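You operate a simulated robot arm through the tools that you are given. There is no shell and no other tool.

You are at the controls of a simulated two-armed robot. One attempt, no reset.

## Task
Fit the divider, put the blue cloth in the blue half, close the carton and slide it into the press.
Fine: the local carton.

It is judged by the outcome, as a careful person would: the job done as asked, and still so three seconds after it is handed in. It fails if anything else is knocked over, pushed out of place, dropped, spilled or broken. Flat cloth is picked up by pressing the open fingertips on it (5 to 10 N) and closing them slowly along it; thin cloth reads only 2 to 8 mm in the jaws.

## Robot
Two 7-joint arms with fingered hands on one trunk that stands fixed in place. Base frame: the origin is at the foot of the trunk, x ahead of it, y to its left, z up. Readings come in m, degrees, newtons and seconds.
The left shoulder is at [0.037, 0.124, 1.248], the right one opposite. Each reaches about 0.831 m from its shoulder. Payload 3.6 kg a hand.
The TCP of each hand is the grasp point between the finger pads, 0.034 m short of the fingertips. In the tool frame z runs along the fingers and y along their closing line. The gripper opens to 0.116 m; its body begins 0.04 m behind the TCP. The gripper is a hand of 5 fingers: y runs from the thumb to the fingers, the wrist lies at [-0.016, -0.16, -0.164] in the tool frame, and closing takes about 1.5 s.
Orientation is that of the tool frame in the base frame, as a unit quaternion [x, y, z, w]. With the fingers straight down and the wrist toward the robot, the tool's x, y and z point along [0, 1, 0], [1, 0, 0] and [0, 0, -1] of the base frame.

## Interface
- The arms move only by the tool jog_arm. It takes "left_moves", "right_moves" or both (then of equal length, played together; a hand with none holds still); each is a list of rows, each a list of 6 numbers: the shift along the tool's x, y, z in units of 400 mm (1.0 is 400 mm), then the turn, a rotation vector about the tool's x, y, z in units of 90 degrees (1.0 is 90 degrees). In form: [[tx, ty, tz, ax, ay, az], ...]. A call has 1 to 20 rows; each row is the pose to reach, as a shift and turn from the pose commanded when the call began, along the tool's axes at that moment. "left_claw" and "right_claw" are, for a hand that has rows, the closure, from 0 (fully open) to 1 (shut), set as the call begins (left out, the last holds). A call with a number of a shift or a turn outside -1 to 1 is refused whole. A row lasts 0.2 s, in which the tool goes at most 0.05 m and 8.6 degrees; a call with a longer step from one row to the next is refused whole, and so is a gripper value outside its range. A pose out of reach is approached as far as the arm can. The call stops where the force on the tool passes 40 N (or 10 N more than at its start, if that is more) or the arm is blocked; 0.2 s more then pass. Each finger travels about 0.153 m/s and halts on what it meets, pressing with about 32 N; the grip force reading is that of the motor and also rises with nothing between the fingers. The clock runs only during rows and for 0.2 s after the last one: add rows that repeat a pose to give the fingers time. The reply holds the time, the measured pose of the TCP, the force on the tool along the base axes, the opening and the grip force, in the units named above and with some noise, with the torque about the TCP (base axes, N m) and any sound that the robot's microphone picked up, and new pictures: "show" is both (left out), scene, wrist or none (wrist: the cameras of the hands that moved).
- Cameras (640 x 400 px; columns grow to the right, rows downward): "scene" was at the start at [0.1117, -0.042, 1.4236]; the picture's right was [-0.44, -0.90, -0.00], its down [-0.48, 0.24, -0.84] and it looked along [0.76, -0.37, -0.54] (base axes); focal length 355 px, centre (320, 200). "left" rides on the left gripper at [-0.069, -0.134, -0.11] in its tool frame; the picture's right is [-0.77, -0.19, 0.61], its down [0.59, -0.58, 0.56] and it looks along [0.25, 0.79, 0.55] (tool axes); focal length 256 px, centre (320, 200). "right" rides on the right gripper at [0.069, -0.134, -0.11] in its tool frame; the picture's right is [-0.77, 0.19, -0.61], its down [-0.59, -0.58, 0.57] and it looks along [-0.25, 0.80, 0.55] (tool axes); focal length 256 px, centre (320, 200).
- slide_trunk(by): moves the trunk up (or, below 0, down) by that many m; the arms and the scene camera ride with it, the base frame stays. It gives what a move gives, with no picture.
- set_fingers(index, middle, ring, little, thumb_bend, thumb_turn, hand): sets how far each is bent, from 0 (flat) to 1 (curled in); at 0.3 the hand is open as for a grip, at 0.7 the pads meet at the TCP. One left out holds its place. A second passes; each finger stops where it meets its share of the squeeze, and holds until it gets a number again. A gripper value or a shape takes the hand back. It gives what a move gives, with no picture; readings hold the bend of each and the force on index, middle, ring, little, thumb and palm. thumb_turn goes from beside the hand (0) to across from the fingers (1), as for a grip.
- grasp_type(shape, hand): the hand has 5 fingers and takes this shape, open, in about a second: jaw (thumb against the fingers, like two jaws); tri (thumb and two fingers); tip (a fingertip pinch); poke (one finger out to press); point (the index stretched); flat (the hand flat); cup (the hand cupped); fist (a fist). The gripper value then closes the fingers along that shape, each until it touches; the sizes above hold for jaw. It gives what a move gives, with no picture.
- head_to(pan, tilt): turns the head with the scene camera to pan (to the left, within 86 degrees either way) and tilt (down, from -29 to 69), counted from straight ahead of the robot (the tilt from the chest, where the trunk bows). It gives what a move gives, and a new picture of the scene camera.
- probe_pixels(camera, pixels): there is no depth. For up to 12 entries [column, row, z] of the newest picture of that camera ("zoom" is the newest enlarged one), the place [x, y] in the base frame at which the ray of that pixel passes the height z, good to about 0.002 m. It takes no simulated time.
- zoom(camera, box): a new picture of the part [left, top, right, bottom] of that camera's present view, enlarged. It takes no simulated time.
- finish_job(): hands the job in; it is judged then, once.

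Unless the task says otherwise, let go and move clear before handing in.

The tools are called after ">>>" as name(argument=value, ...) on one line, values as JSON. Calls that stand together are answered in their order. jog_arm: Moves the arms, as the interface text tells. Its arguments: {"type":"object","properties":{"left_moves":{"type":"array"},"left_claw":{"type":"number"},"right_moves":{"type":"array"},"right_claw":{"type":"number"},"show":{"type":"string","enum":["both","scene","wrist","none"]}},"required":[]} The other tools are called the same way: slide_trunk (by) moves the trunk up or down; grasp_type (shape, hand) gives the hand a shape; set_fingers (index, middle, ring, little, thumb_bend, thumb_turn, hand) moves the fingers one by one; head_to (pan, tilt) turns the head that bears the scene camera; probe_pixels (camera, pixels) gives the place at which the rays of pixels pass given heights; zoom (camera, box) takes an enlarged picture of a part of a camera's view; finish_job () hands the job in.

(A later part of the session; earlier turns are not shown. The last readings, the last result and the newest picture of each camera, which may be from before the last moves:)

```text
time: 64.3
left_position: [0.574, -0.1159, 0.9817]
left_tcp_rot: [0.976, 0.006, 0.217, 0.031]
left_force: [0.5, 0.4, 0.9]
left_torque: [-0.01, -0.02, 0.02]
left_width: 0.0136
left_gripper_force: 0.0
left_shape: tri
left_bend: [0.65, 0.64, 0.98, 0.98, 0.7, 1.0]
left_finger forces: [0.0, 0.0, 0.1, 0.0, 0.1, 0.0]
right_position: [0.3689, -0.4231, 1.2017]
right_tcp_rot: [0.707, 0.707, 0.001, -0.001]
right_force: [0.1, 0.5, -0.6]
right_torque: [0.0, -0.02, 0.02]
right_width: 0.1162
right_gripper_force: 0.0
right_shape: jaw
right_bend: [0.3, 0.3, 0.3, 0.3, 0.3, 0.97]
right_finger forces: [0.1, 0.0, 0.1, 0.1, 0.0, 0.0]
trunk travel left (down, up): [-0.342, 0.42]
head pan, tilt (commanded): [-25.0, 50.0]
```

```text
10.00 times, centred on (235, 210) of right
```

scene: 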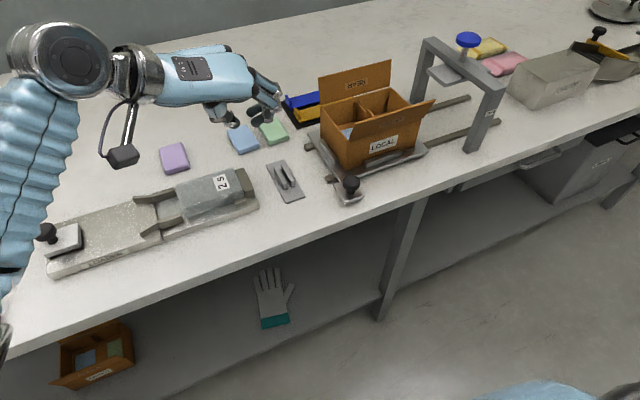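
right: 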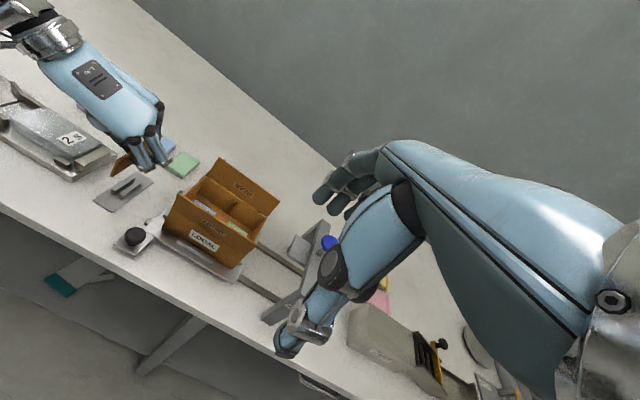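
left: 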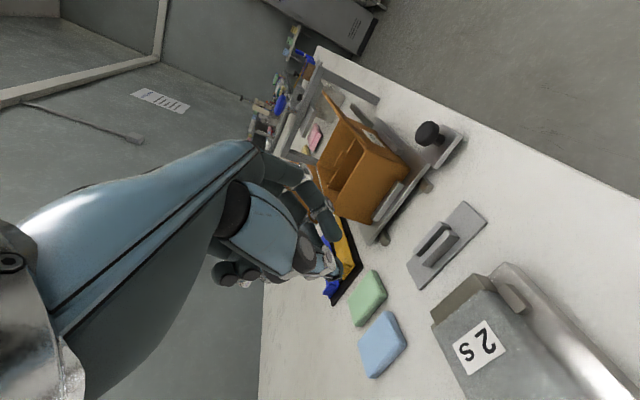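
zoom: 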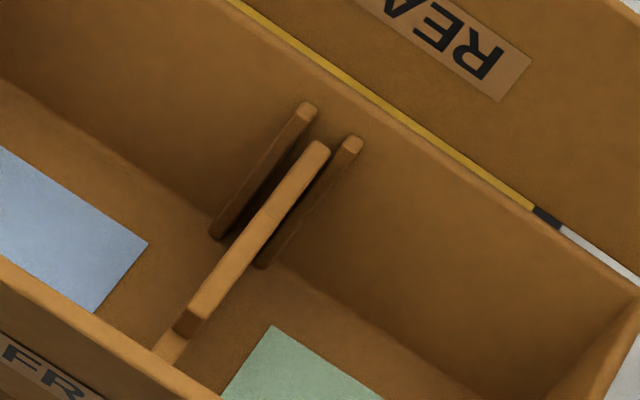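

>>> probe_pixels(camera="right", pixels=[[221.8, 221, 0.885], [221.8, 221, 0.892], [234.8, 205.2, 0.875], [234.8, 205.2, 0.882], [233.3, 200.8, 0.886], [238, 204.2, 0.886]])

>>> probe_pixels(camera="scene", pixels=[[358.8, 104.4, 0.875], [358.8, 104.4, 0.882], [367.5, 109.6, 0.885], [367.5, 109.6, 0.892], [355, 102.6, 0.886], [360.5, 101.2, 0.886]])

```text
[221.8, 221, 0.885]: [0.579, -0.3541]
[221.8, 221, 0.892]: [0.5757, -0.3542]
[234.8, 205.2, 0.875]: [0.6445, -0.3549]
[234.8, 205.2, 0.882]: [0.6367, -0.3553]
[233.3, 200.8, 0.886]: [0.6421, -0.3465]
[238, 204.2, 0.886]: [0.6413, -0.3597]
```

```text
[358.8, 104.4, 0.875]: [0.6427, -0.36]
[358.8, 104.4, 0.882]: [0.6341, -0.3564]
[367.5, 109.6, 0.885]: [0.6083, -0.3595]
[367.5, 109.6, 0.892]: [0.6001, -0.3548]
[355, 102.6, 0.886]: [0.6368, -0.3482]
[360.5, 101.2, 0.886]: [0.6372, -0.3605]
```

The divider's top reads ~0.882, perhaps 5 mm above fully seated at the rear. I'll close the fingertips and use them to press the tab down gently.

>>> jog_arm(left_moves=[[-0.001, 0.06, 0.0027, 0, 0, 0], [-0.002, 0.125, 0.0055, 0, 0, 0], [-0.003, 0.19, 0.0083, 0, 0, 0], [-0.004, 0.255, 0.011, 0, 0, 0], [-0.005, 0.32, 0.0138, 0, 0, 0], [-0.006, 0.385, 0.0165, 0, 0, 0], [-0.007, 0.45, 0.0193, 0, 0, 0], [-0.008, 0.515, 0.022, 0, 0, 0], [-0.009, 0.575, 0.0248, 0, 0, 0], [-0.01, 0.6125, 0.0275, 0, 0, 0], [-0.01, 0.6125, 0.0275, 0, 0, 0]], left_claw=1.0, show="none")

>>> zoom(camera="right", box=[200, 180, 270, 235])

>>> zoom(camera="scene", box=[330, 60, 420, 130])

```text
time: 66.7
left_position: [0.5764, -0.3609, 0.9852]
left_tcp_rot: [0.976, 0.007, 0.217, 0.031]
left_force: [0.0, 0.2, -0.7]
left_torque: [0.02, 0.03, -0.03]
left_width: 0.0031
left_gripper_force: 0.1
left_shape: tri
left_bend: [0.7, 0.7, 0.98, 0.98, 0.7, 1.0]
left_finger forces: [0.0, 0.0, 0.1, 0.0, 0.0, 0.1]
right_position: [0.3692, -0.4228, 1.2018]
right_tcp_rot: [0.706, 0.708, 0.0, 0.0]
right_force: [-0.2, -0.5, 0.9]
right_torque: [0.02, 0.01, 0.0]
right_width: 0.1158
right_gripper_force: 0.1
right_shape: jaw
right_bend: [0.3, 0.3, 0.3, 0.3, 0.3, 0.97]
right_finger forces: [0.0, 0.0, 0.0, 0.0, 0.0, 0.0]
trunk travel left (down, up): [-0.342, 0.42]
head pan, tilt (commanded): [-25.0, 50.0]
```

```text
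7.27 times, centred on (235, 208) of right
```

zoom: 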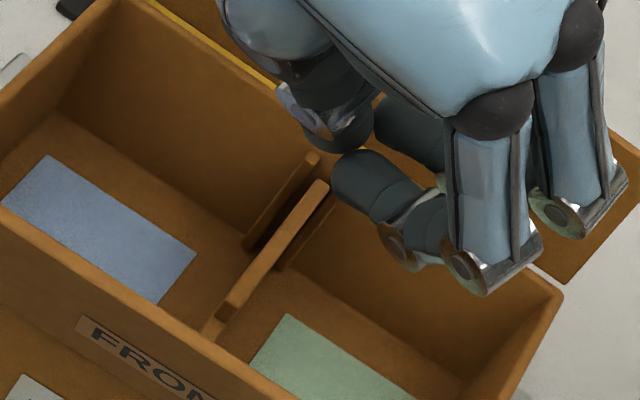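

```text
5.71 times, centred on (375, 95) of scene
```

zoom: 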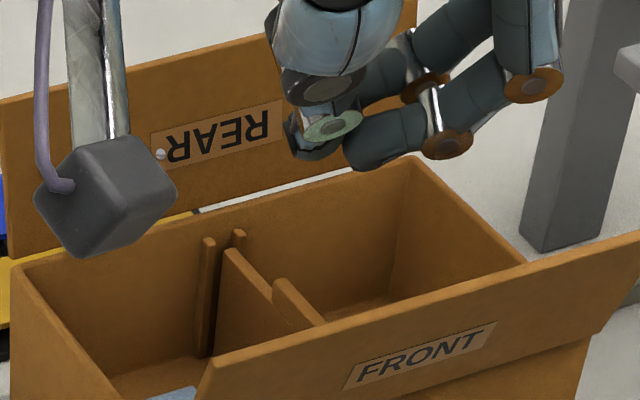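

The closed tips are in line with the divider. I'll lower to just above the tab and then press in small steps.

>>> jog_arm(left_moves=[[-0.0146, -0.0022, 0.0311, 0, 0, 0], [-0.0291, -0.0044, 0.0623, 0, 0, 0], [-0.0437, -0.0066, 0.0934, 0, 0, 0], [-0.0582, -0.0087, 0.1245, 0, 0, 0], [-0.0635, -0.0095, 0.1358, 0, 0, 0], [-0.0635, -0.0095, 0.1358, 0, 0, 0]], show="none")

>>> zoom(camera="scene", box=[330, 60, 420, 130])

>>> zoom(camera="right", box=[200, 180, 270, 235])

```text
time: 68.1
left_position: [0.5748, -0.3616, 0.9261]
left_tcp_rot: [0.975, 0.006, 0.219, 0.032]
left_force: [0.4, 0.6, 8.8]
left_torque: [0.06, -0.05, -0.03]
left_width: 0.0001
left_gripper_force: 0.1
left_shape: tri
left_bend: [0.71, 0.7, 0.98, 0.98, 0.7, 1.0]
left_finger forces: [9.6, 0.0, 0.1, 0.0, 0.0, 0.1]
right_position: [0.3677, -0.4226, 1.2015]
right_tcp_rot: [0.708, 0.706, 0.0, 0.001]
right_force: [0.4, 0.3, 0.1]
right_torque: [0.02, -0.01, 0.04]
right_width: 0.116
right_gripper_force: 0.0
right_shape: jaw
right_bend: [0.3, 0.3, 0.3, 0.3, 0.3, 0.97]
right_finger forces: [0.0, 0.0, 0.0, 0.0, 0.1, 0.0]
trunk travel left (down, up): [-0.342, 0.42]
head pan, tilt (commanded): [-25.0, 50.0]
```

```text
5.71 times, centred on (375, 95) of scene
```

zoom: 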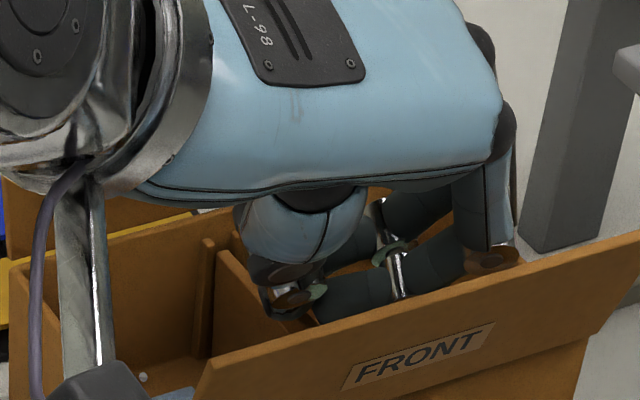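

```text
7.27 times, centred on (235, 208) of right
```

zoom: 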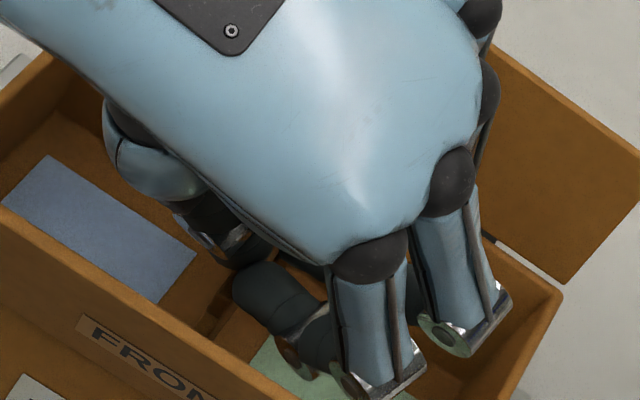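

Contact at 9 N on the tab. I'll press a few mm further to see whether it sinks.

>>> jog_arm(left_moves=[[-0.0016, -0.0002, 0.0034, 0, 0, 0], [-0.0032, -0.0005, 0.0068, 0, 0, 0], [-0.0032, -0.0005, 0.0068, 0, 0, 0]], show="none")

```text
time: 68.9
left_position: [0.5757, -0.3605, 0.9237]
left_tcp_rot: [0.975, 0.007, 0.22, 0.032]
left_force: [1.5, -1.0, 18.5]
left_torque: [0.1, -0.18, 0.0]
left_width: 0.0
left_gripper_force: 0.1
left_shape: tri
left_bend: [0.72, 0.7, 0.98, 0.98, 0.7, 1.0]
left_finger forces: [20.2, 0.0, 0.0, 0.1, 0.0, 0.0]
right_position: [0.3678, -0.4224, 1.2032]
right_tcp_rot: [0.706, 0.708, 0.001, 0.001]
right_force: [0.8, 0.3, -0.2]
right_torque: [0.0, 0.0, -0.01]
right_width: 0.1159
right_gripper_force: 0.1
right_shape: jaw
right_bend: [0.3, 0.3, 0.3, 0.3, 0.3, 0.97]
right_finger forces: [0.1, 0.0, 0.0, 0.0, 0.0, 0.0]
trunk travel left (down, up): [-0.342, 0.42]
head pan, tilt (commanded): [-25.0, 50.0]
```

It holds 18 N with little give, so it's likely seated. I'll lift off, clear the hand and re-measure the divider's height.

>>> jog_arm(left_moves=[[0.0265, 0.004, -0.0566, 0, 0, 0], [0.053, 0.0079, -0.1132, 0, 0, 0], [0.0741, 0.0111, -0.1584, 0, 0, 0], [0.0741, -0.09, -0.1584, 0, 0, 0], [0.0741, -0.19, -0.1584, 0, 0, 0], [0.0741, -0.29, -0.1584, 0, 0, 0], [0.0741, -0.39, -0.1584, 0, 0, 0], [0.0741, -0.49, -0.1584, 0, 0, 0], [0.0741, -0.55, -0.1584, 0, 0, 0], [0.0741, -0.55, -0.1584, 0, 0, 0]], left_claw=0.5)

>>> zoom(camera="scene", box=[335, 85, 395, 130])

>>> zoom(camera="right", box=[210, 190, 260, 230])

>>> zoom(camera="left", box=[280, 60, 420, 240])

```text
time: 71.1
left_position: [0.576, -0.138, 0.9775]
left_tcp_rot: [0.976, 0.006, 0.216, 0.03]
left_force: [0.7, -0.1, -0.2]
left_torque: [0.0, -0.02, 0.01]
left_width: 0.0576
left_gripper_force: 0.1
left_shape: tri
left_bend: [0.44, 0.45, 0.98, 0.98, 0.64, 1.0]
left_finger forces: [0.0, 0.1, 0.1, 0.0, 0.0, 0.0]
right_position: [0.3684, -0.4238, 1.2023]
right_tcp_rot: [0.707, 0.707, 0.0, 0.0]
right_force: [0.2, 0.0, 0.5]
right_torque: [-0.01, -0.02, 0.02]
right_width: 0.1159
right_gripper_force: 0.0
right_shape: jaw
right_bend: [0.3, 0.3, 0.3, 0.3, 0.3, 0.97]
right_finger forces: [0.0, 0.1, 0.0, 0.0, 0.0, 0.0]
trunk travel left (down, up): [-0.342, 0.42]
head pan, tilt (commanded): [-25.0, 50.0]
```

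scene: 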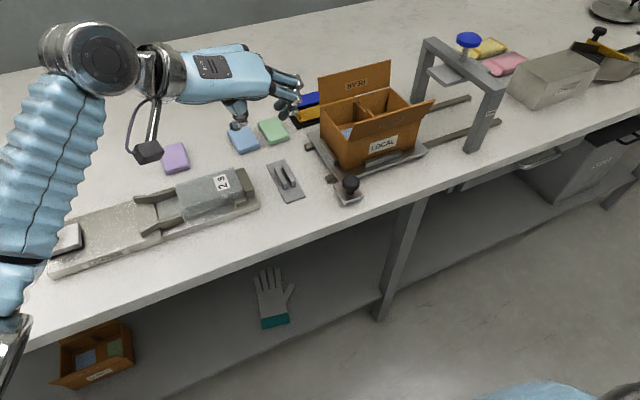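
left: 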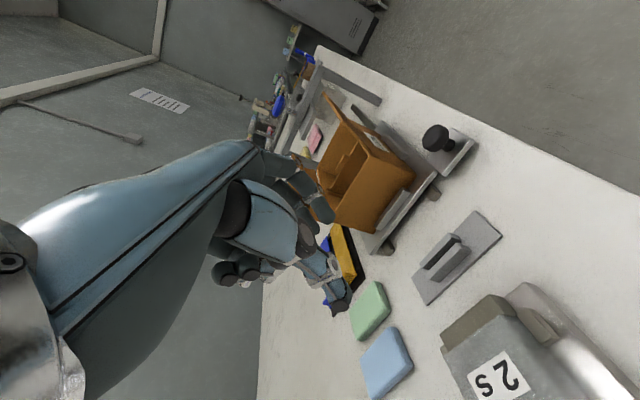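

```text
8.89 times, centred on (365, 108) of scene
```

zoom: 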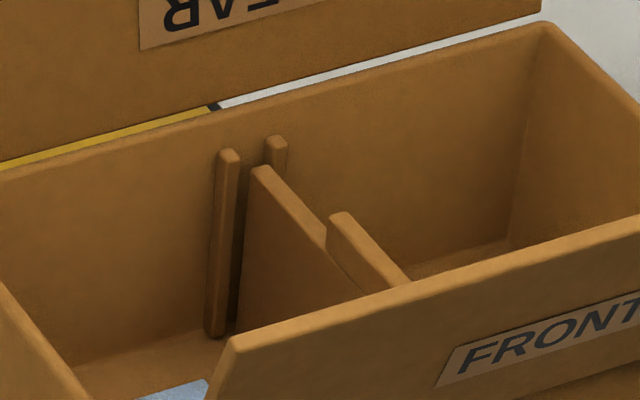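

```text
10.00 times, centred on (235, 210) of right
```

zoom: 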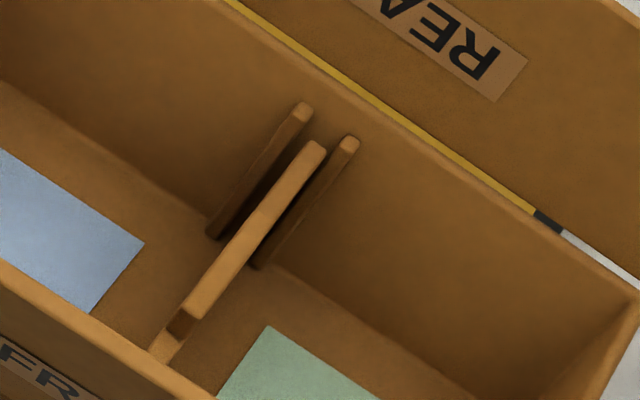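

```text
2.22 times, centred on (350, 150) of left
```

zoom: 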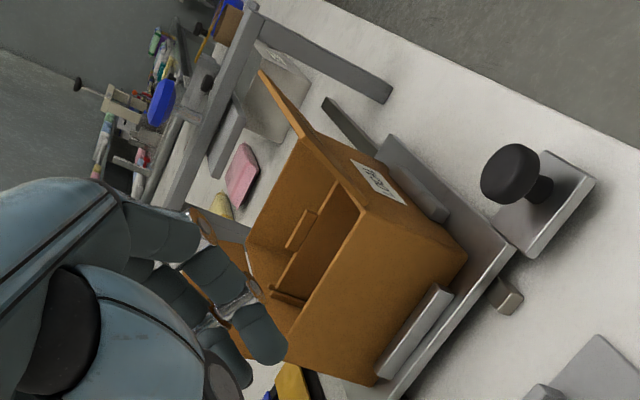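

The divider didn't move under the press and sits evenly between the posts, so it's seated. Now the blue cloth: I'll zoom in and measure its corners.

>>> zoom(camera="scene", box=[210, 100, 310, 175])

>>> zoom(camera="left", box=[320, 260, 440, 400])

>>> zoom(camera="right", box=[130, 110, 220, 180])

```text
5.33 times, centred on (260, 138) of scene
```

zoom: 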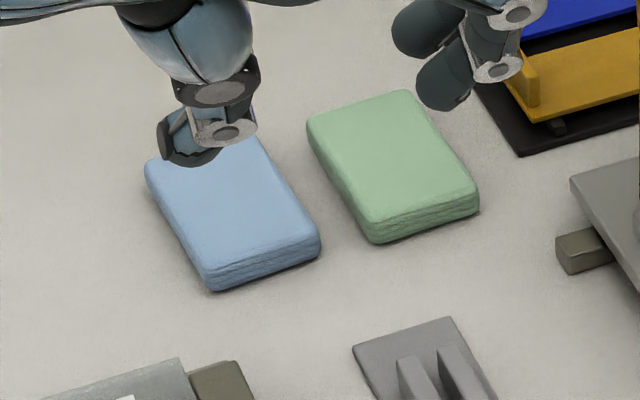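

```text
2.86 times, centred on (380, 330) of left
```

zoom: 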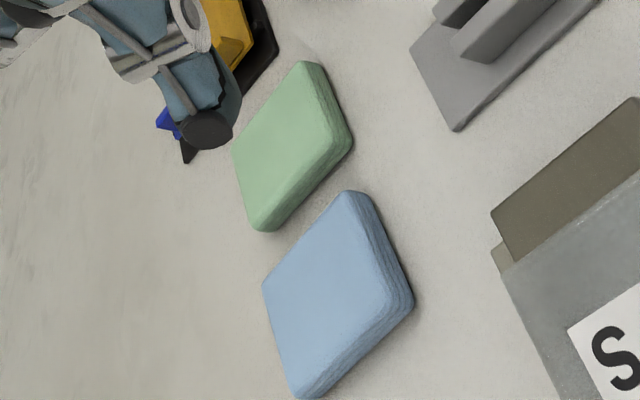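

```text
5.71 times, centred on (175, 145) of right
```

zoom: 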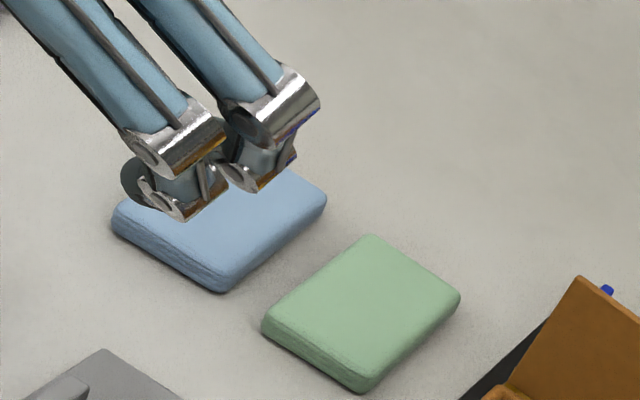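

>>> probe_pixels(camera="scene", pixels=[[239, 151.5, 0.813], [259.6, 144.6, 0.813], [227.5, 131.4, 0.813], [247.8, 125.8, 0.813], [239, 154.5, 0.8], [260, 147, 0.8]])

>>> probe_pixels(camera="right", pixels=[[139, 146.5, 0.813], [158.5, 159.5, 0.813], [176, 144.5, 0.813], [157.5, 161, 0.8]])

>>> probe_pixels(camera="left", pixels=[[390.5, 327.2, 0.813], [360.1, 360.4, 0.813], [373.7, 398, 0.813]])

```text
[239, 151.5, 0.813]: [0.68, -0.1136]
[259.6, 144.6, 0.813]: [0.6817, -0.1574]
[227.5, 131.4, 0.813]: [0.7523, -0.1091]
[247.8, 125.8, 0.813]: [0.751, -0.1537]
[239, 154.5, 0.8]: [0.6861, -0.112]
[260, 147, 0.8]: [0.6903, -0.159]
```

```text
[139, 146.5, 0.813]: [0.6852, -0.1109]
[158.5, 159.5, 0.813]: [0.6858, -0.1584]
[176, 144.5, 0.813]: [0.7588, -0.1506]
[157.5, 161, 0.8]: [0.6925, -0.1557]
```

```text
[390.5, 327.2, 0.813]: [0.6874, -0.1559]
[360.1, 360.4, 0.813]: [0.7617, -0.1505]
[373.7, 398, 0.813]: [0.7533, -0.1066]
```

The blue cloth measures about 72 × 46 × 13 mm, centred at (0.719,-0.1325). It's best reached by the right arm with its wrist toward the robot, so I'll retract the left arm and set the right hand to the three-finger shape.

>>> jog_arm(left_moves=[[-0.0244, -0.0767, -0.0486, 0, 0, 0], [-0.0489, -0.1534, -0.0971, 0, 0, 0], [-0.0733, -0.2301, -0.1457, 0, 0, 0], [-0.0977, -0.3069, -0.1943, 0, 0, 0], [-0.1221, -0.3836, -0.2429, 0, 0, 0], [-0.1466, -0.4603, -0.2914, 0, 0, 0], [-0.171, -0.537, -0.34, 0, 0, 0], [-0.171, -0.537, -0.34, 0, 0, 0]], show="scene")

>>> grasp_type(shape="tri", hand="right")

```text
time: 72.9
left_position: [0.4547, 0.0823, 1.0579]
left_tcp_rot: [0.976, 0.006, 0.217, 0.031]
left_force: [-0.1, -0.7, -0.4]
left_torque: [0.04, -0.01, 0.0]
left_width: 0.0577
left_gripper_force: 0.1
left_shape: tri
left_bend: [0.44, 0.45, 0.98, 0.98, 0.64, 1.0]
left_finger forces: [0.0, 0.1, 0.0, 0.0, 0.1, 0.1]
right_position: [0.3679, -0.4227, 1.2017]
right_tcp_rot: [0.707, 0.707, -0.001, 0.001]
right_force: [-0.7, -0.8, -0.1]
right_torque: [0.04, 0.0, 0.02]
right_width: 0.116
right_gripper_force: 0.2
right_shape: jaw
right_bend: [0.3, 0.3, 0.3, 0.3, 0.3, 0.97]
right_finger forces: [0.0, 0.1, 0.0, 0.0, 0.1, 0.1]
trunk travel left (down, up): [-0.342, 0.42]
head pan, tilt (commanded): [-25.0, 50.0]
```

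scene: 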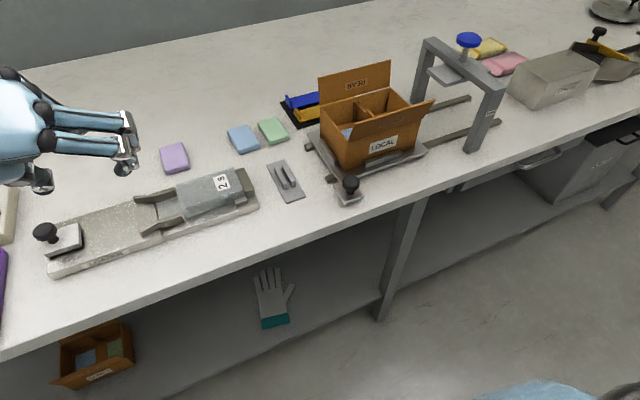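

```text
time: 73.8
left_position: [0.4571, 0.0833, 1.0583]
left_tcp_rot: [0.976, 0.008, 0.217, 0.03]
left_force: [0.4, -0.5, 0.4]
left_torque: [0.0, -0.03, 0.01]
left_width: 0.058
left_gripper_force: 0.0
left_shape: tri
left_bend: [0.44, 0.45, 0.98, 0.98, 0.64, 1.0]
left_finger forces: [0.0, 0.0, 0.1, 0.0, 0.1, 0.1]
right_position: [0.3688, -0.4218, 1.2027]
right_tcp_rot: [0.707, 0.707, 0.0, 0.0]
right_force: [0.3, -1.1, 0.1]
right_torque: [0.0, 0.01, -0.04]
right_width: 0.116
right_gripper_force: 0.0
right_shape: tri
right_bend: [0.3, 0.3, 0.98, 0.98, 0.3, 0.97]
right_finger forces: [0.1, 0.0, 0.0, 0.0, 0.0, 0.0]
trunk travel left (down, up): [-0.342, 0.42]
head pan, tilt (commanded): [-25.0, 50.0]
```

Right hand is in the three-finger shape. I'll carry it over to above the blue cloth at a safe height (well above the carton flaps), partly closed.

>>> jog_arm(right_moves=[[0.0556, 0.0637, 0.039, 0, 0, 0], [0.1113, 0.1274, 0.078, 0, 0, 0], [0.1669, 0.1911, 0.117, 0, 0, 0], [0.2225, 0.2548, 0.1559, 0, 0, 0], [0.2782, 0.3185, 0.1949, 0, 0, 0], [0.3338, 0.3822, 0.2339, 0, 0, 0], [0.3895, 0.4458, 0.2729, 0, 0, 0], [0.4451, 0.5095, 0.3119, 0, 0, 0], [0.5007, 0.5732, 0.3508, 0, 0, 0], [0.5564, 0.6369, 0.3898, 0, 0, 0], [0.612, 0.7006, 0.4288, 0, 0, 0], [0.6677, 0.7643, 0.4678, 0, 0, 0], [0.7233, 0.828, 0.5068, 0, 0, 0], [0.7233, 0.828, 0.5068, 0, 0, 0]], right_claw=0.5)

```text
time: 76.8
left_position: [0.4555, 0.0816, 1.0592]
left_tcp_rot: [0.976, 0.006, 0.217, 0.031]
left_force: [-0.3, -0.2, 0.7]
left_torque: [0.0, -0.01, 0.02]
left_width: 0.0578
left_gripper_force: 0.0
left_shape: tri
left_bend: [0.44, 0.45, 0.98, 0.98, 0.64, 1.0]
left_finger forces: [0.0, 0.0, 0.1, 0.0, 0.0, 0.0]
right_position: [0.7001, -0.1304, 0.9984]
right_tcp_rot: [0.707, 0.707, 0.001, -0.001]
right_force: [0.1, 0.6, -1.0]
right_torque: [0.0, 0.01, 0.02]
right_width: 0.058
right_gripper_force: 0.0
right_shape: tri
right_bend: [0.44, 0.45, 0.98, 0.98, 0.64, 1.0]
right_finger forces: [0.1, 0.0, 0.0, 0.1, 0.1, 0.1]
trunk travel left (down, up): [-0.342, 0.42]
head pan, tilt (commanded): [-25.0, 50.0]
```

scene: 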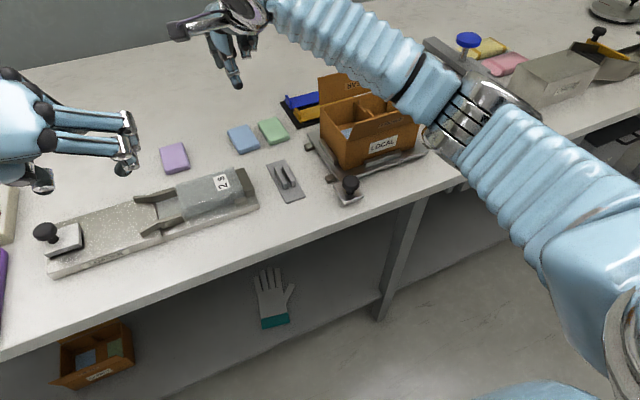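
right: 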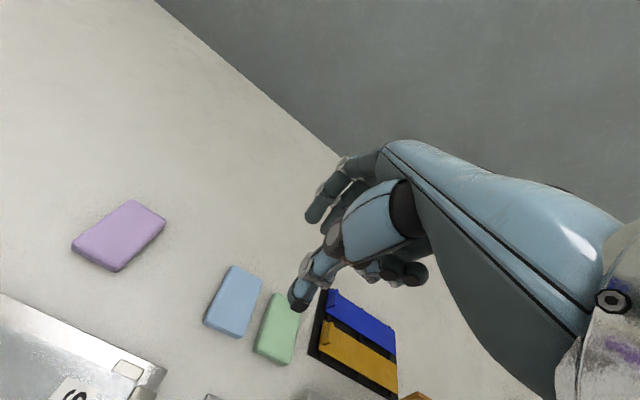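

The forearm now spans over the carton side; before descending I'll check where the elbow is relative to the press and flaps.

>>> probe_pixels(camera="scene", pixels=[[470, 115, 1.0], [470, 115, 1.05], [470, 115, 1.1], [470, 115, 1.15], [400, 85, 1.05], [400, 85, 1.1], [400, 85, 1.15], [260, 30, 1.0], [240, 80, 0.95], [240, 80, 0.97]])

>>> zoom(camera="scene", box=[160, 0, 420, 180])

>>> head_to(pan=-45, tilt=50)

```text
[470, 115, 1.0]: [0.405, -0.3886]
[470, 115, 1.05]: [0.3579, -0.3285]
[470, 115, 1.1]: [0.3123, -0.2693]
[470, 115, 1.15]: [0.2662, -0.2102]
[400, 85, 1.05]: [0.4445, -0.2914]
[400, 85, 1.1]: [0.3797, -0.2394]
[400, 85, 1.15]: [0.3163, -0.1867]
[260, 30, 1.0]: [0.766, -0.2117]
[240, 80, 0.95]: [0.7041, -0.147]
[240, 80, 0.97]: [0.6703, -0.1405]
```

```text
2.22 times, centred on (290, 90) of scene
```

zoom: 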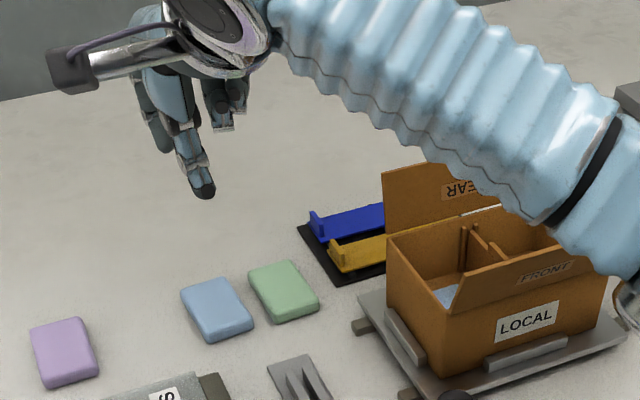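

```text
time: 77.6
left_position: [0.4559, 0.0831, 1.0584]
left_tcp_rot: [0.976, 0.007, 0.217, 0.03]
left_force: [0.8, 0.3, 0.0]
left_torque: [0.02, -0.03, -0.01]
left_width: 0.0576
left_gripper_force: 0.2
left_shape: tri
left_bend: [0.44, 0.45, 0.98, 0.98, 0.64, 1.0]
left_finger forces: [0.1, 0.1, 0.0, 0.0, 0.1, 0.0]
right_position: [0.6993, -0.1312, 0.9984]
right_tcp_rot: [0.707, 0.707, -0.001, 0.001]
right_force: [0.0, 0.1, -0.1]
right_torque: [0.01, -0.04, 0.0]
right_width: 0.0581
right_gripper_force: 0.0
right_shape: tri
right_bend: [0.44, 0.45, 0.98, 0.98, 0.64, 1.0]
right_finger forces: [0.0, 0.0, 0.0, 0.0, 0.1, 0.0]
trunk travel left (down, up): [-0.342, 0.42]
head pan, tilt (commanded): [-45.0, 50.0]
```

scene: 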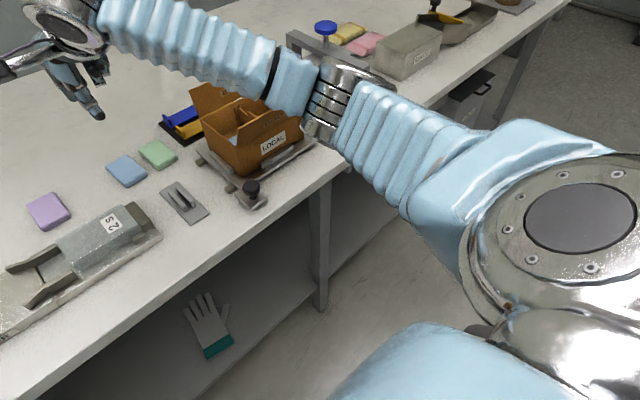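

The elbow sits at about (0.31,-0.27,1.1), so the forearm does not cross over the carton and descending is safe. I'll turn the head back and lower the right hand to ~30 mm above the cloth with a narrower opening.

>>> head_to(pan=-18, tilt=48)

>>> jog_arm(right_moves=[[-0.0007, 0.0049, 0.0617, 0, 0, 0], [-0.0013, 0.0097, 0.1234, 0, 0, 0], [-0.002, 0.0146, 0.1851, 0, 0, 0], [-0.0026, 0.0194, 0.2468, 0, 0, 0], [-0.0033, 0.0243, 0.3085, 0, 0, 0], [-0.0033, 0.0243, 0.3085, 0, 0, 0]], right_claw=0.65)

>>> zoom(camera="right", box=[200, 200, 360, 380])

>>> zoom(camera="scene", box=[160, 60, 320, 190])

>>> zoom(camera="left", box=[320, 100, 640, 400])

```text
time: 78.5
left_position: [0.4569, 0.0837, 1.0581]
left_tcp_rot: [0.976, 0.006, 0.218, 0.03]
left_force: [0.3, 0.6, 0.1]
left_torque: [0.0, -0.04, 0.0]
left_width: 0.0577
left_gripper_force: 0.1
left_shape: tri
left_bend: [0.44, 0.45, 0.98, 0.98, 0.64, 1.0]
left_finger forces: [0.1, 0.0, 0.0, 0.1, 0.0, 0.0]
right_position: [0.7001, -0.1301, 0.9977]
right_tcp_rot: [0.707, 0.707, 0.0, 0.0]
right_force: [0.2, -0.4, -0.2]
right_torque: [0.04, 0.01, 0.01]
right_width: 0.0582
right_gripper_force: 0.1
right_shape: tri
right_bend: [0.44, 0.45, 0.98, 0.98, 0.64, 1.0]
right_finger forces: [0.0, 0.1, 0.0, 0.1, 0.0, 0.1]
trunk travel left (down, up): [-0.342, 0.42]
head pan, tilt (commanded): [-18.0, 48.0]
```

scene: 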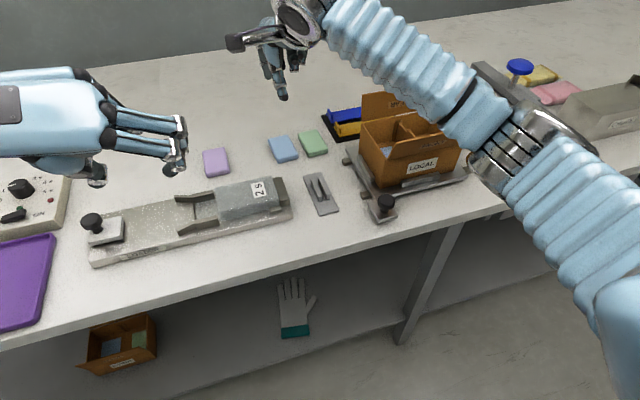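

```text
time: 79.9
left_position: [0.4557, 0.083, 1.0581]
left_tcp_rot: [0.976, 0.006, 0.217, 0.03]
left_force: [0.0, -0.9, 0.1]
left_torque: [0.01, -0.01, -0.01]
left_width: 0.0578
left_gripper_force: 0.1
left_shape: tri
left_bend: [0.44, 0.45, 0.98, 0.98, 0.64, 1.0]
left_finger forces: [0.1, 0.0, 0.0, 0.1, 0.0, 0.0]
right_position: [0.7105, -0.1324, 0.8744]
right_tcp_rot: [0.707, 0.708, -0.001, 0.0]
right_force: [0.0, 0.4, 0.3]
right_torque: [0.0, -0.02, 0.0]
right_width: 0.041
right_gripper_force: 0.1
right_shape: tri
right_bend: [0.49, 0.51, 0.98, 0.98, 0.7, 1.0]
right_finger forces: [0.0, 0.1, 0.0, 0.1, 0.1, 0.0]
trunk travel left (down, up): [-0.342, 0.42]
head pan, tilt (commanded): [-18.0, 48.0]
```

scene: 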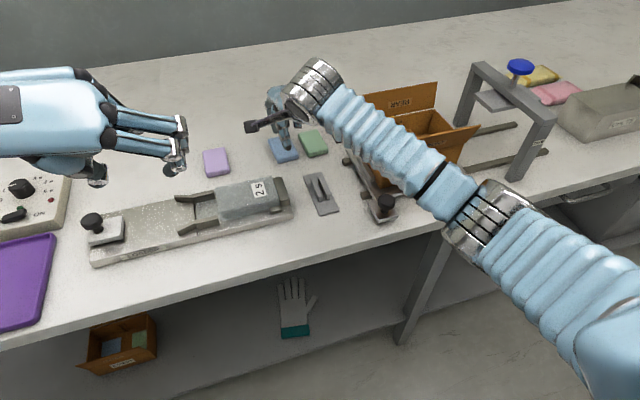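
right: 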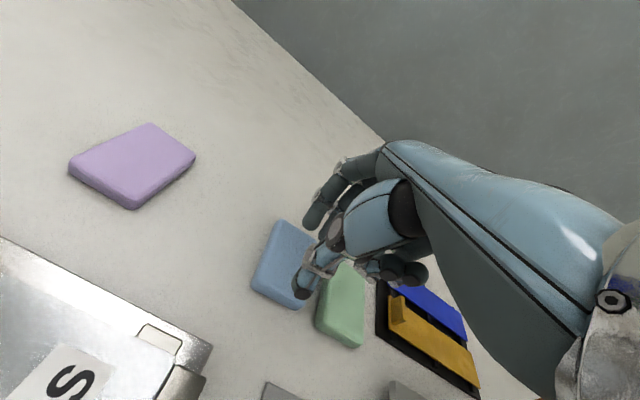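

```text
2.22 times, centred on (280, 290) of right
```

zoom: 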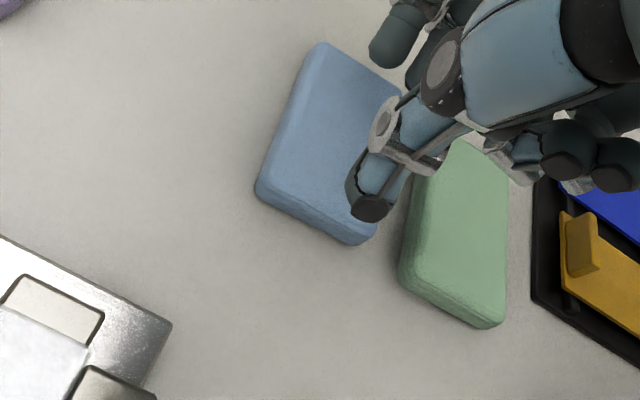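

```text
3.08 times, centred on (240, 125) of scene
```

zoom: 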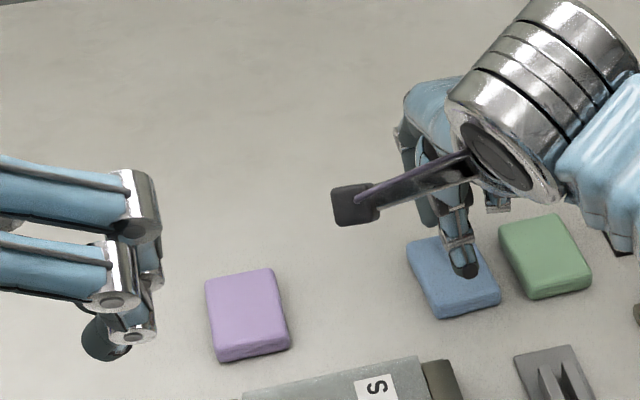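

```text
1.33 times, centred on (480, 250) of left
```

zoom: 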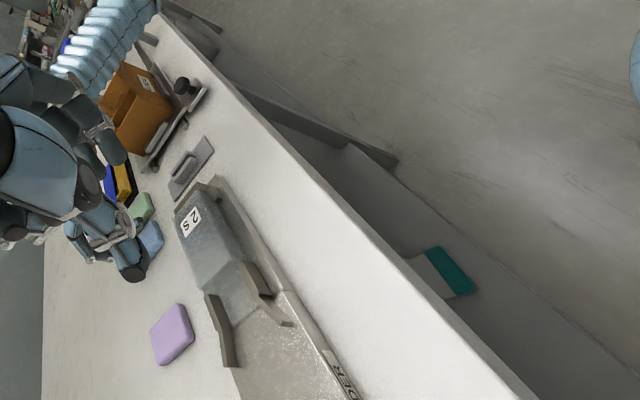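

Back-projecting the tips: thumb 30 mm behind and fingers 33 mm ahead of the TCP, both ~6 mm toward −y. I'll narrow to ~30 mm, centre over the cloth and go down to just above it.

>>> jog_arm(right_moves=[[0.0148, 0.0175, 0, 0, 0, 0], [0.0148, 0.0175, 0, 0, 0, 0], [0.0148, 0.0175, 0.0275, 0, 0, 0], [0.0148, 0.0175, 0.055, 0, 0, 0], [0.0148, 0.0175, 0.055, 0, 0, 0]], right_claw=0.75)

>>> zoom(camera="right", box=[200, 200, 360, 380])

>>> zoom(camera="scene", box=[230, 80, 340, 180])

```text
time: 81.1
left_position: [0.4557, 0.0835, 1.0579]
left_tcp_rot: [0.976, 0.007, 0.217, 0.031]
left_force: [-0.6, 0.1, 0.0]
left_torque: [0.02, 0.0, -0.02]
left_width: 0.0578
left_gripper_force: 0.1
left_shape: tri
left_bend: [0.44, 0.45, 0.98, 0.98, 0.64, 1.0]
left_finger forces: [0.0, 0.0, 0.0, 0.1, 0.0, 0.0]
right_position: [0.7175, -0.1268, 0.8527]
right_tcp_rot: [0.707, 0.707, 0.0, 0.0]
right_force: [0.0, 0.4, -0.6]
right_torque: [-0.01, 0.02, 0.01]
right_width: 0.0295
right_gripper_force: 0.0
right_shape: tri
right_bend: [0.55, 0.56, 0.98, 0.98, 0.7, 1.0]
right_finger forces: [0.0, 0.0, 0.1, 0.0, 0.0, 0.0]
trunk travel left (down, up): [-0.342, 0.42]
head pan, tilt (commanded): [-18.0, 48.0]
```

scene: 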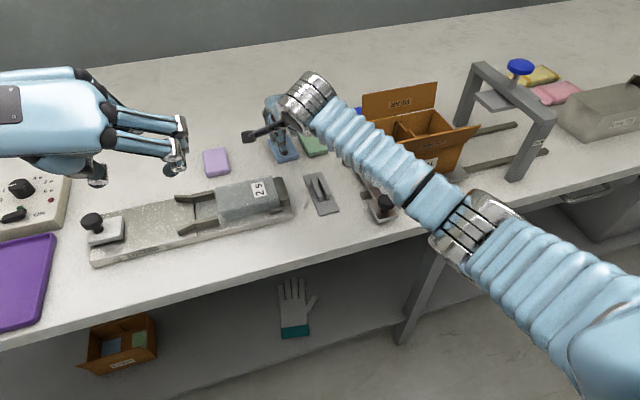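
right: 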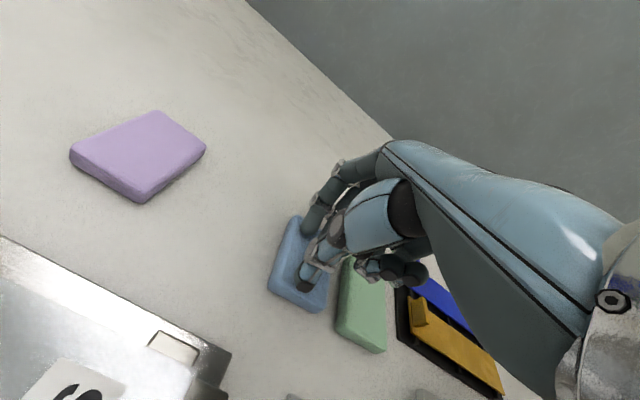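

```text
2.22 times, centred on (280, 290) of right
```

zoom: 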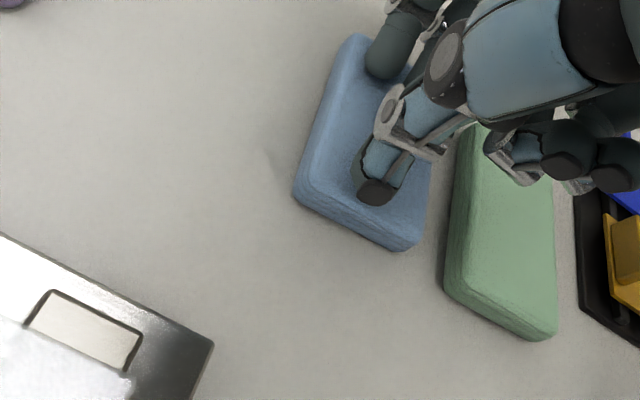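

```text
4.00 times, centred on (285, 130) of scene
```

zoom: 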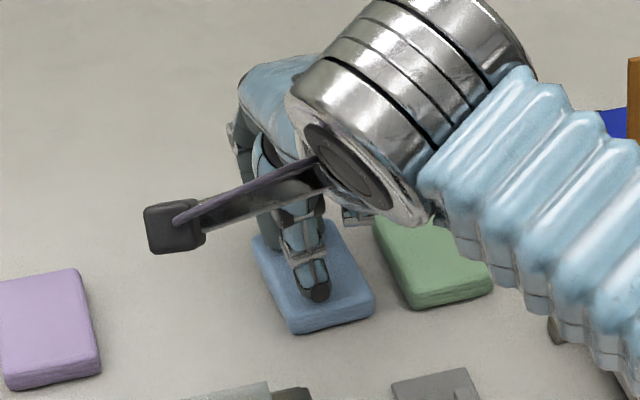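

Tips are centred over the blue cloth. I'll lower slowly to press on it.

>>> jog_arm(right_moves=[[0, 0, 0.0075, 0, 0, 0], [0, 0, 0.015, 0, 0, 0], [0, 0, 0.015, 0, 0, 0]], show="none")

```text
time: 81.9
left_position: [0.4556, 0.0828, 1.0596]
left_tcp_rot: [0.976, 0.006, 0.217, 0.031]
left_force: [0.1, 0.5, -0.3]
left_torque: [0.02, -0.01, 0.02]
left_width: 0.058
left_gripper_force: 0.0
left_shape: tri
left_bend: [0.44, 0.45, 0.98, 0.98, 0.64, 1.0]
left_finger forces: [0.0, 0.0, 0.0, 0.0, 0.1, 0.0]
right_position: [0.7168, -0.126, 0.8507]
right_tcp_rot: [0.706, 0.708, 0.002, 0.002]
right_force: [2.7, -0.2, 12.0]
right_torque: [0.07, -0.3, -0.03]
right_width: 0.0296
right_gripper_force: 0.2
right_shape: tri
right_bend: [0.54, 0.56, 0.98, 0.98, 0.7, 1.0]
right_finger forces: [9.0, 2.5, 0.1, 0.1, 0.2, 0.1]
trunk travel left (down, up): [-0.342, 0.42]
head pan, tilt (commanded): [-18.0, 48.0]
```

Fingers press with 12 N while the thumb barely touches. I'll tip the hand 4° so the thumb comes down too, and re-check the press force.

>>> jog_arm(right_moves=[[0, 0, 0, -0.0222, 0, 0], [0, 0, 0, -0.0444, 0, 0], [0, 0, 0, -0.0444, 0, 0]], show="none")

```text
time: 82.7
left_position: [0.4538, 0.0846, 1.058]
left_tcp_rot: [0.975, 0.007, 0.218, 0.031]
left_force: [0.4, -0.6, 0.1]
left_torque: [-0.03, -0.03, 0.0]
left_width: 0.0578
left_gripper_force: 0.1
left_shape: tri
left_bend: [0.44, 0.45, 0.98, 0.98, 0.64, 1.0]
left_finger forces: [0.1, 0.0, 0.0, 0.0, 0.1, 0.0]
right_position: [0.7149, -0.1264, 0.8488]
right_tcp_rot: [0.706, 0.707, 0.025, 0.025]
right_force: [-2.1, 0.9, 14.2]
right_torque: [0.1, 0.22, 0.01]
right_width: 0.0288
right_gripper_force: 0.2
right_shape: tri
right_bend: [0.55, 0.56, 0.98, 0.98, 0.7, 1.0]
right_finger forces: [3.6, 0.1, 0.0, 0.0, 11.7, 0.1]
trunk travel left (down, up): [-0.342, 0.42]
head pan, tilt (commanded): [-18.0, 48.0]
```

>>> jog_arm(right_moves=[[0, 0, -0.0015, 0.0167, 0, 0], [0, 0, -0.002, 0.0167, 0, 0], [0, 0, -0.002, 0.0167, 0, 0]], show="none")

```text
time: 83.5
left_position: [0.4544, 0.0832, 1.0596]
left_tcp_rot: [0.975, 0.007, 0.218, 0.031]
left_force: [0.1, -0.5, -0.7]
left_torque: [-0.01, -0.02, 0.0]
left_width: 0.0573
left_gripper_force: 0.1
left_shape: tri
left_bend: [0.44, 0.45, 0.98, 0.98, 0.64, 1.0]
left_finger forces: [0.0, 0.0, 0.0, 0.1, 0.1, 0.0]
right_position: [0.7148, -0.1265, 0.8496]
right_tcp_rot: [0.707, 0.707, 0.015, 0.017]
right_force: [0.2, 0.1, 12.7]
right_torque: [0.11, -0.14, -0.04]
right_width: 0.0291
right_gripper_force: 0.0
right_shape: tri
right_bend: [0.55, 0.56, 0.98, 0.98, 0.7, 1.0]
right_finger forces: [7.2, 1.8, 0.1, 0.1, 3.4, 0.0]
trunk travel left (down, up): [-0.342, 0.42]
head pan, tilt (commanded): [-18.0, 48.0]
```

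Contact is shared now (index 7, middle 2, thumb 3 N). I'll ease off slightly and start closing slowly along the cloth.

>>> jog_arm(right_moves=[[0, 0, -0.0018, 0, 0, 0], [0, 0, -0.0018, 0, 0, 0], [0, 0, -0.0018, 0, 0, 0]], right_claw=0.82, show="none")

>>> zoom(camera="right", box=[220, 190, 360, 330])

```text
time: 84.3
left_position: [0.4545, 0.0826, 1.0585]
left_tcp_rot: [0.976, 0.006, 0.217, 0.032]
left_force: [0.1, 0.2, 0.1]
left_torque: [-0.02, 0.01, -0.01]
left_width: 0.0576
left_gripper_force: 0.0
left_shape: tri
left_bend: [0.44, 0.45, 0.98, 0.98, 0.64, 1.0]
left_finger forces: [0.0, 0.1, 0.0, 0.0, 0.0, 0.0]
right_position: [0.7144, -0.1291, 0.8488]
right_tcp_rot: [0.707, 0.707, 0.017, 0.015]
right_force: [1.4, -2.3, 8.8]
right_torque: [0.02, -0.15, 0.05]
right_width: 0.0
right_gripper_force: 32.1
right_shape: tri
right_bend: [0.71, 0.7, 1.0, 1.0, 0.71, 1.0]
right_finger forces: [0.0, 0.0, 0.1, 0.0, 0.1, 0.0]
trunk travel left (down, up): [-0.342, 0.42]
head pan, tilt (commanded): [-18.0, 48.0]
```

```text
2.86 times, centred on (290, 260) of right
```

zoom: 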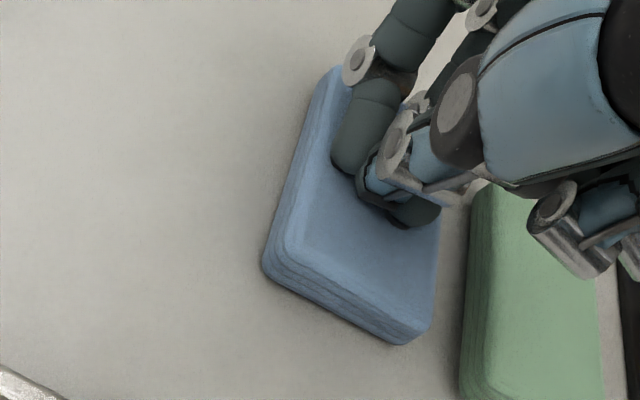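

The hand closed fully by itself (width ~0, grip 32 N) while pressing. I'll lift 15 mm and see whether the cloth comes along.

>>> jog_arm(right_moves=[[0, 0, -0.0125, 0, 0, 0], [0, 0, -0.025, 0, 0, 0], [0, 0, -0.0375, 0, 0, 0], [0, 0, -0.0375, 0, 0, 0]])

>>> zoom(camera="right", box=[220, 190, 360, 330])

>>> zoom(camera="scene", box=[230, 80, 340, 180])

```text
time: 85.3
left_position: [0.4559, 0.0839, 1.0579]
left_tcp_rot: [0.976, 0.008, 0.216, 0.031]
left_force: [0.3, 0.2, -0.7]
left_torque: [-0.01, 0.04, 0.01]
left_width: 0.0575
left_gripper_force: 0.1
left_shape: tri
left_bend: [0.44, 0.45, 0.98, 0.98, 0.64, 1.0]
left_finger forces: [0.0, 0.0, 0.0, 0.1, 0.1, 0.0]
right_position: [0.7156, -0.1272, 0.8626]
right_tcp_rot: [0.707, 0.707, 0.014, 0.015]
right_force: [-0.3, 0.4, -0.7]
right_torque: [-0.01, -0.01, -0.01]
right_width: 0.0001
right_gripper_force: 31.8
right_shape: tri
right_bend: [0.7, 0.7, 1.0, 1.0, 0.71, 1.0]
right_finger forces: [0.0, 0.1, 0.0, 0.0, 0.0, 0.0]
trunk travel left (down, up): [-0.342, 0.42]
head pan, tilt (commanded): [-18.0, 48.0]
```

scene: 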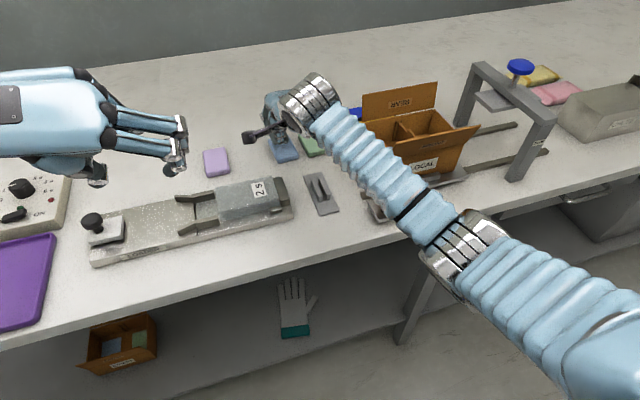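
right: 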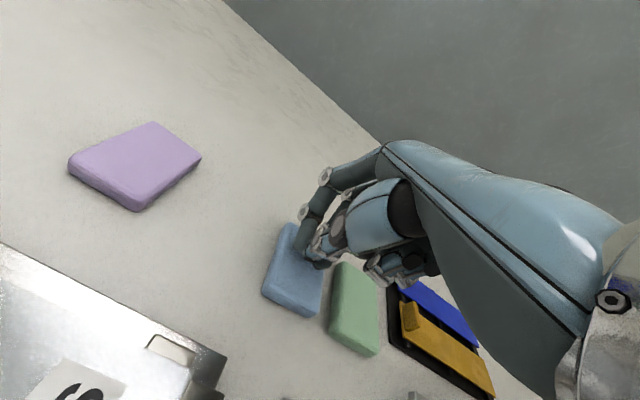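

```text
2.86 times, centred on (290, 260) of right
```

zoom: 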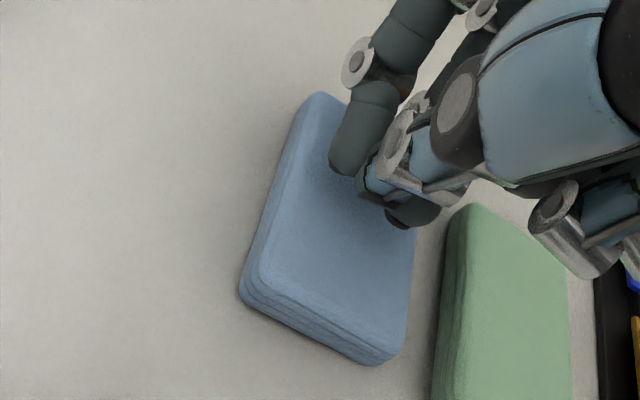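

```text
4.00 times, centred on (285, 130) of scene
```

zoom: 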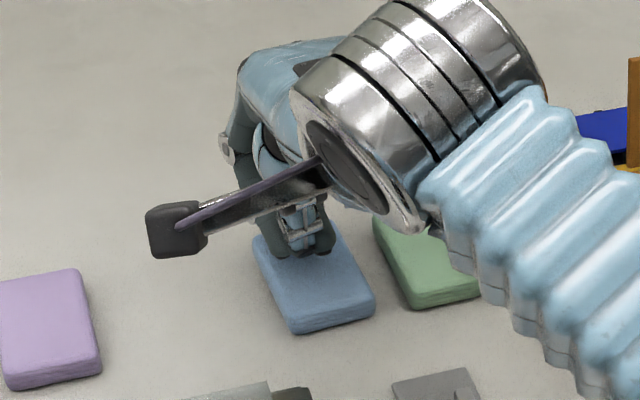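

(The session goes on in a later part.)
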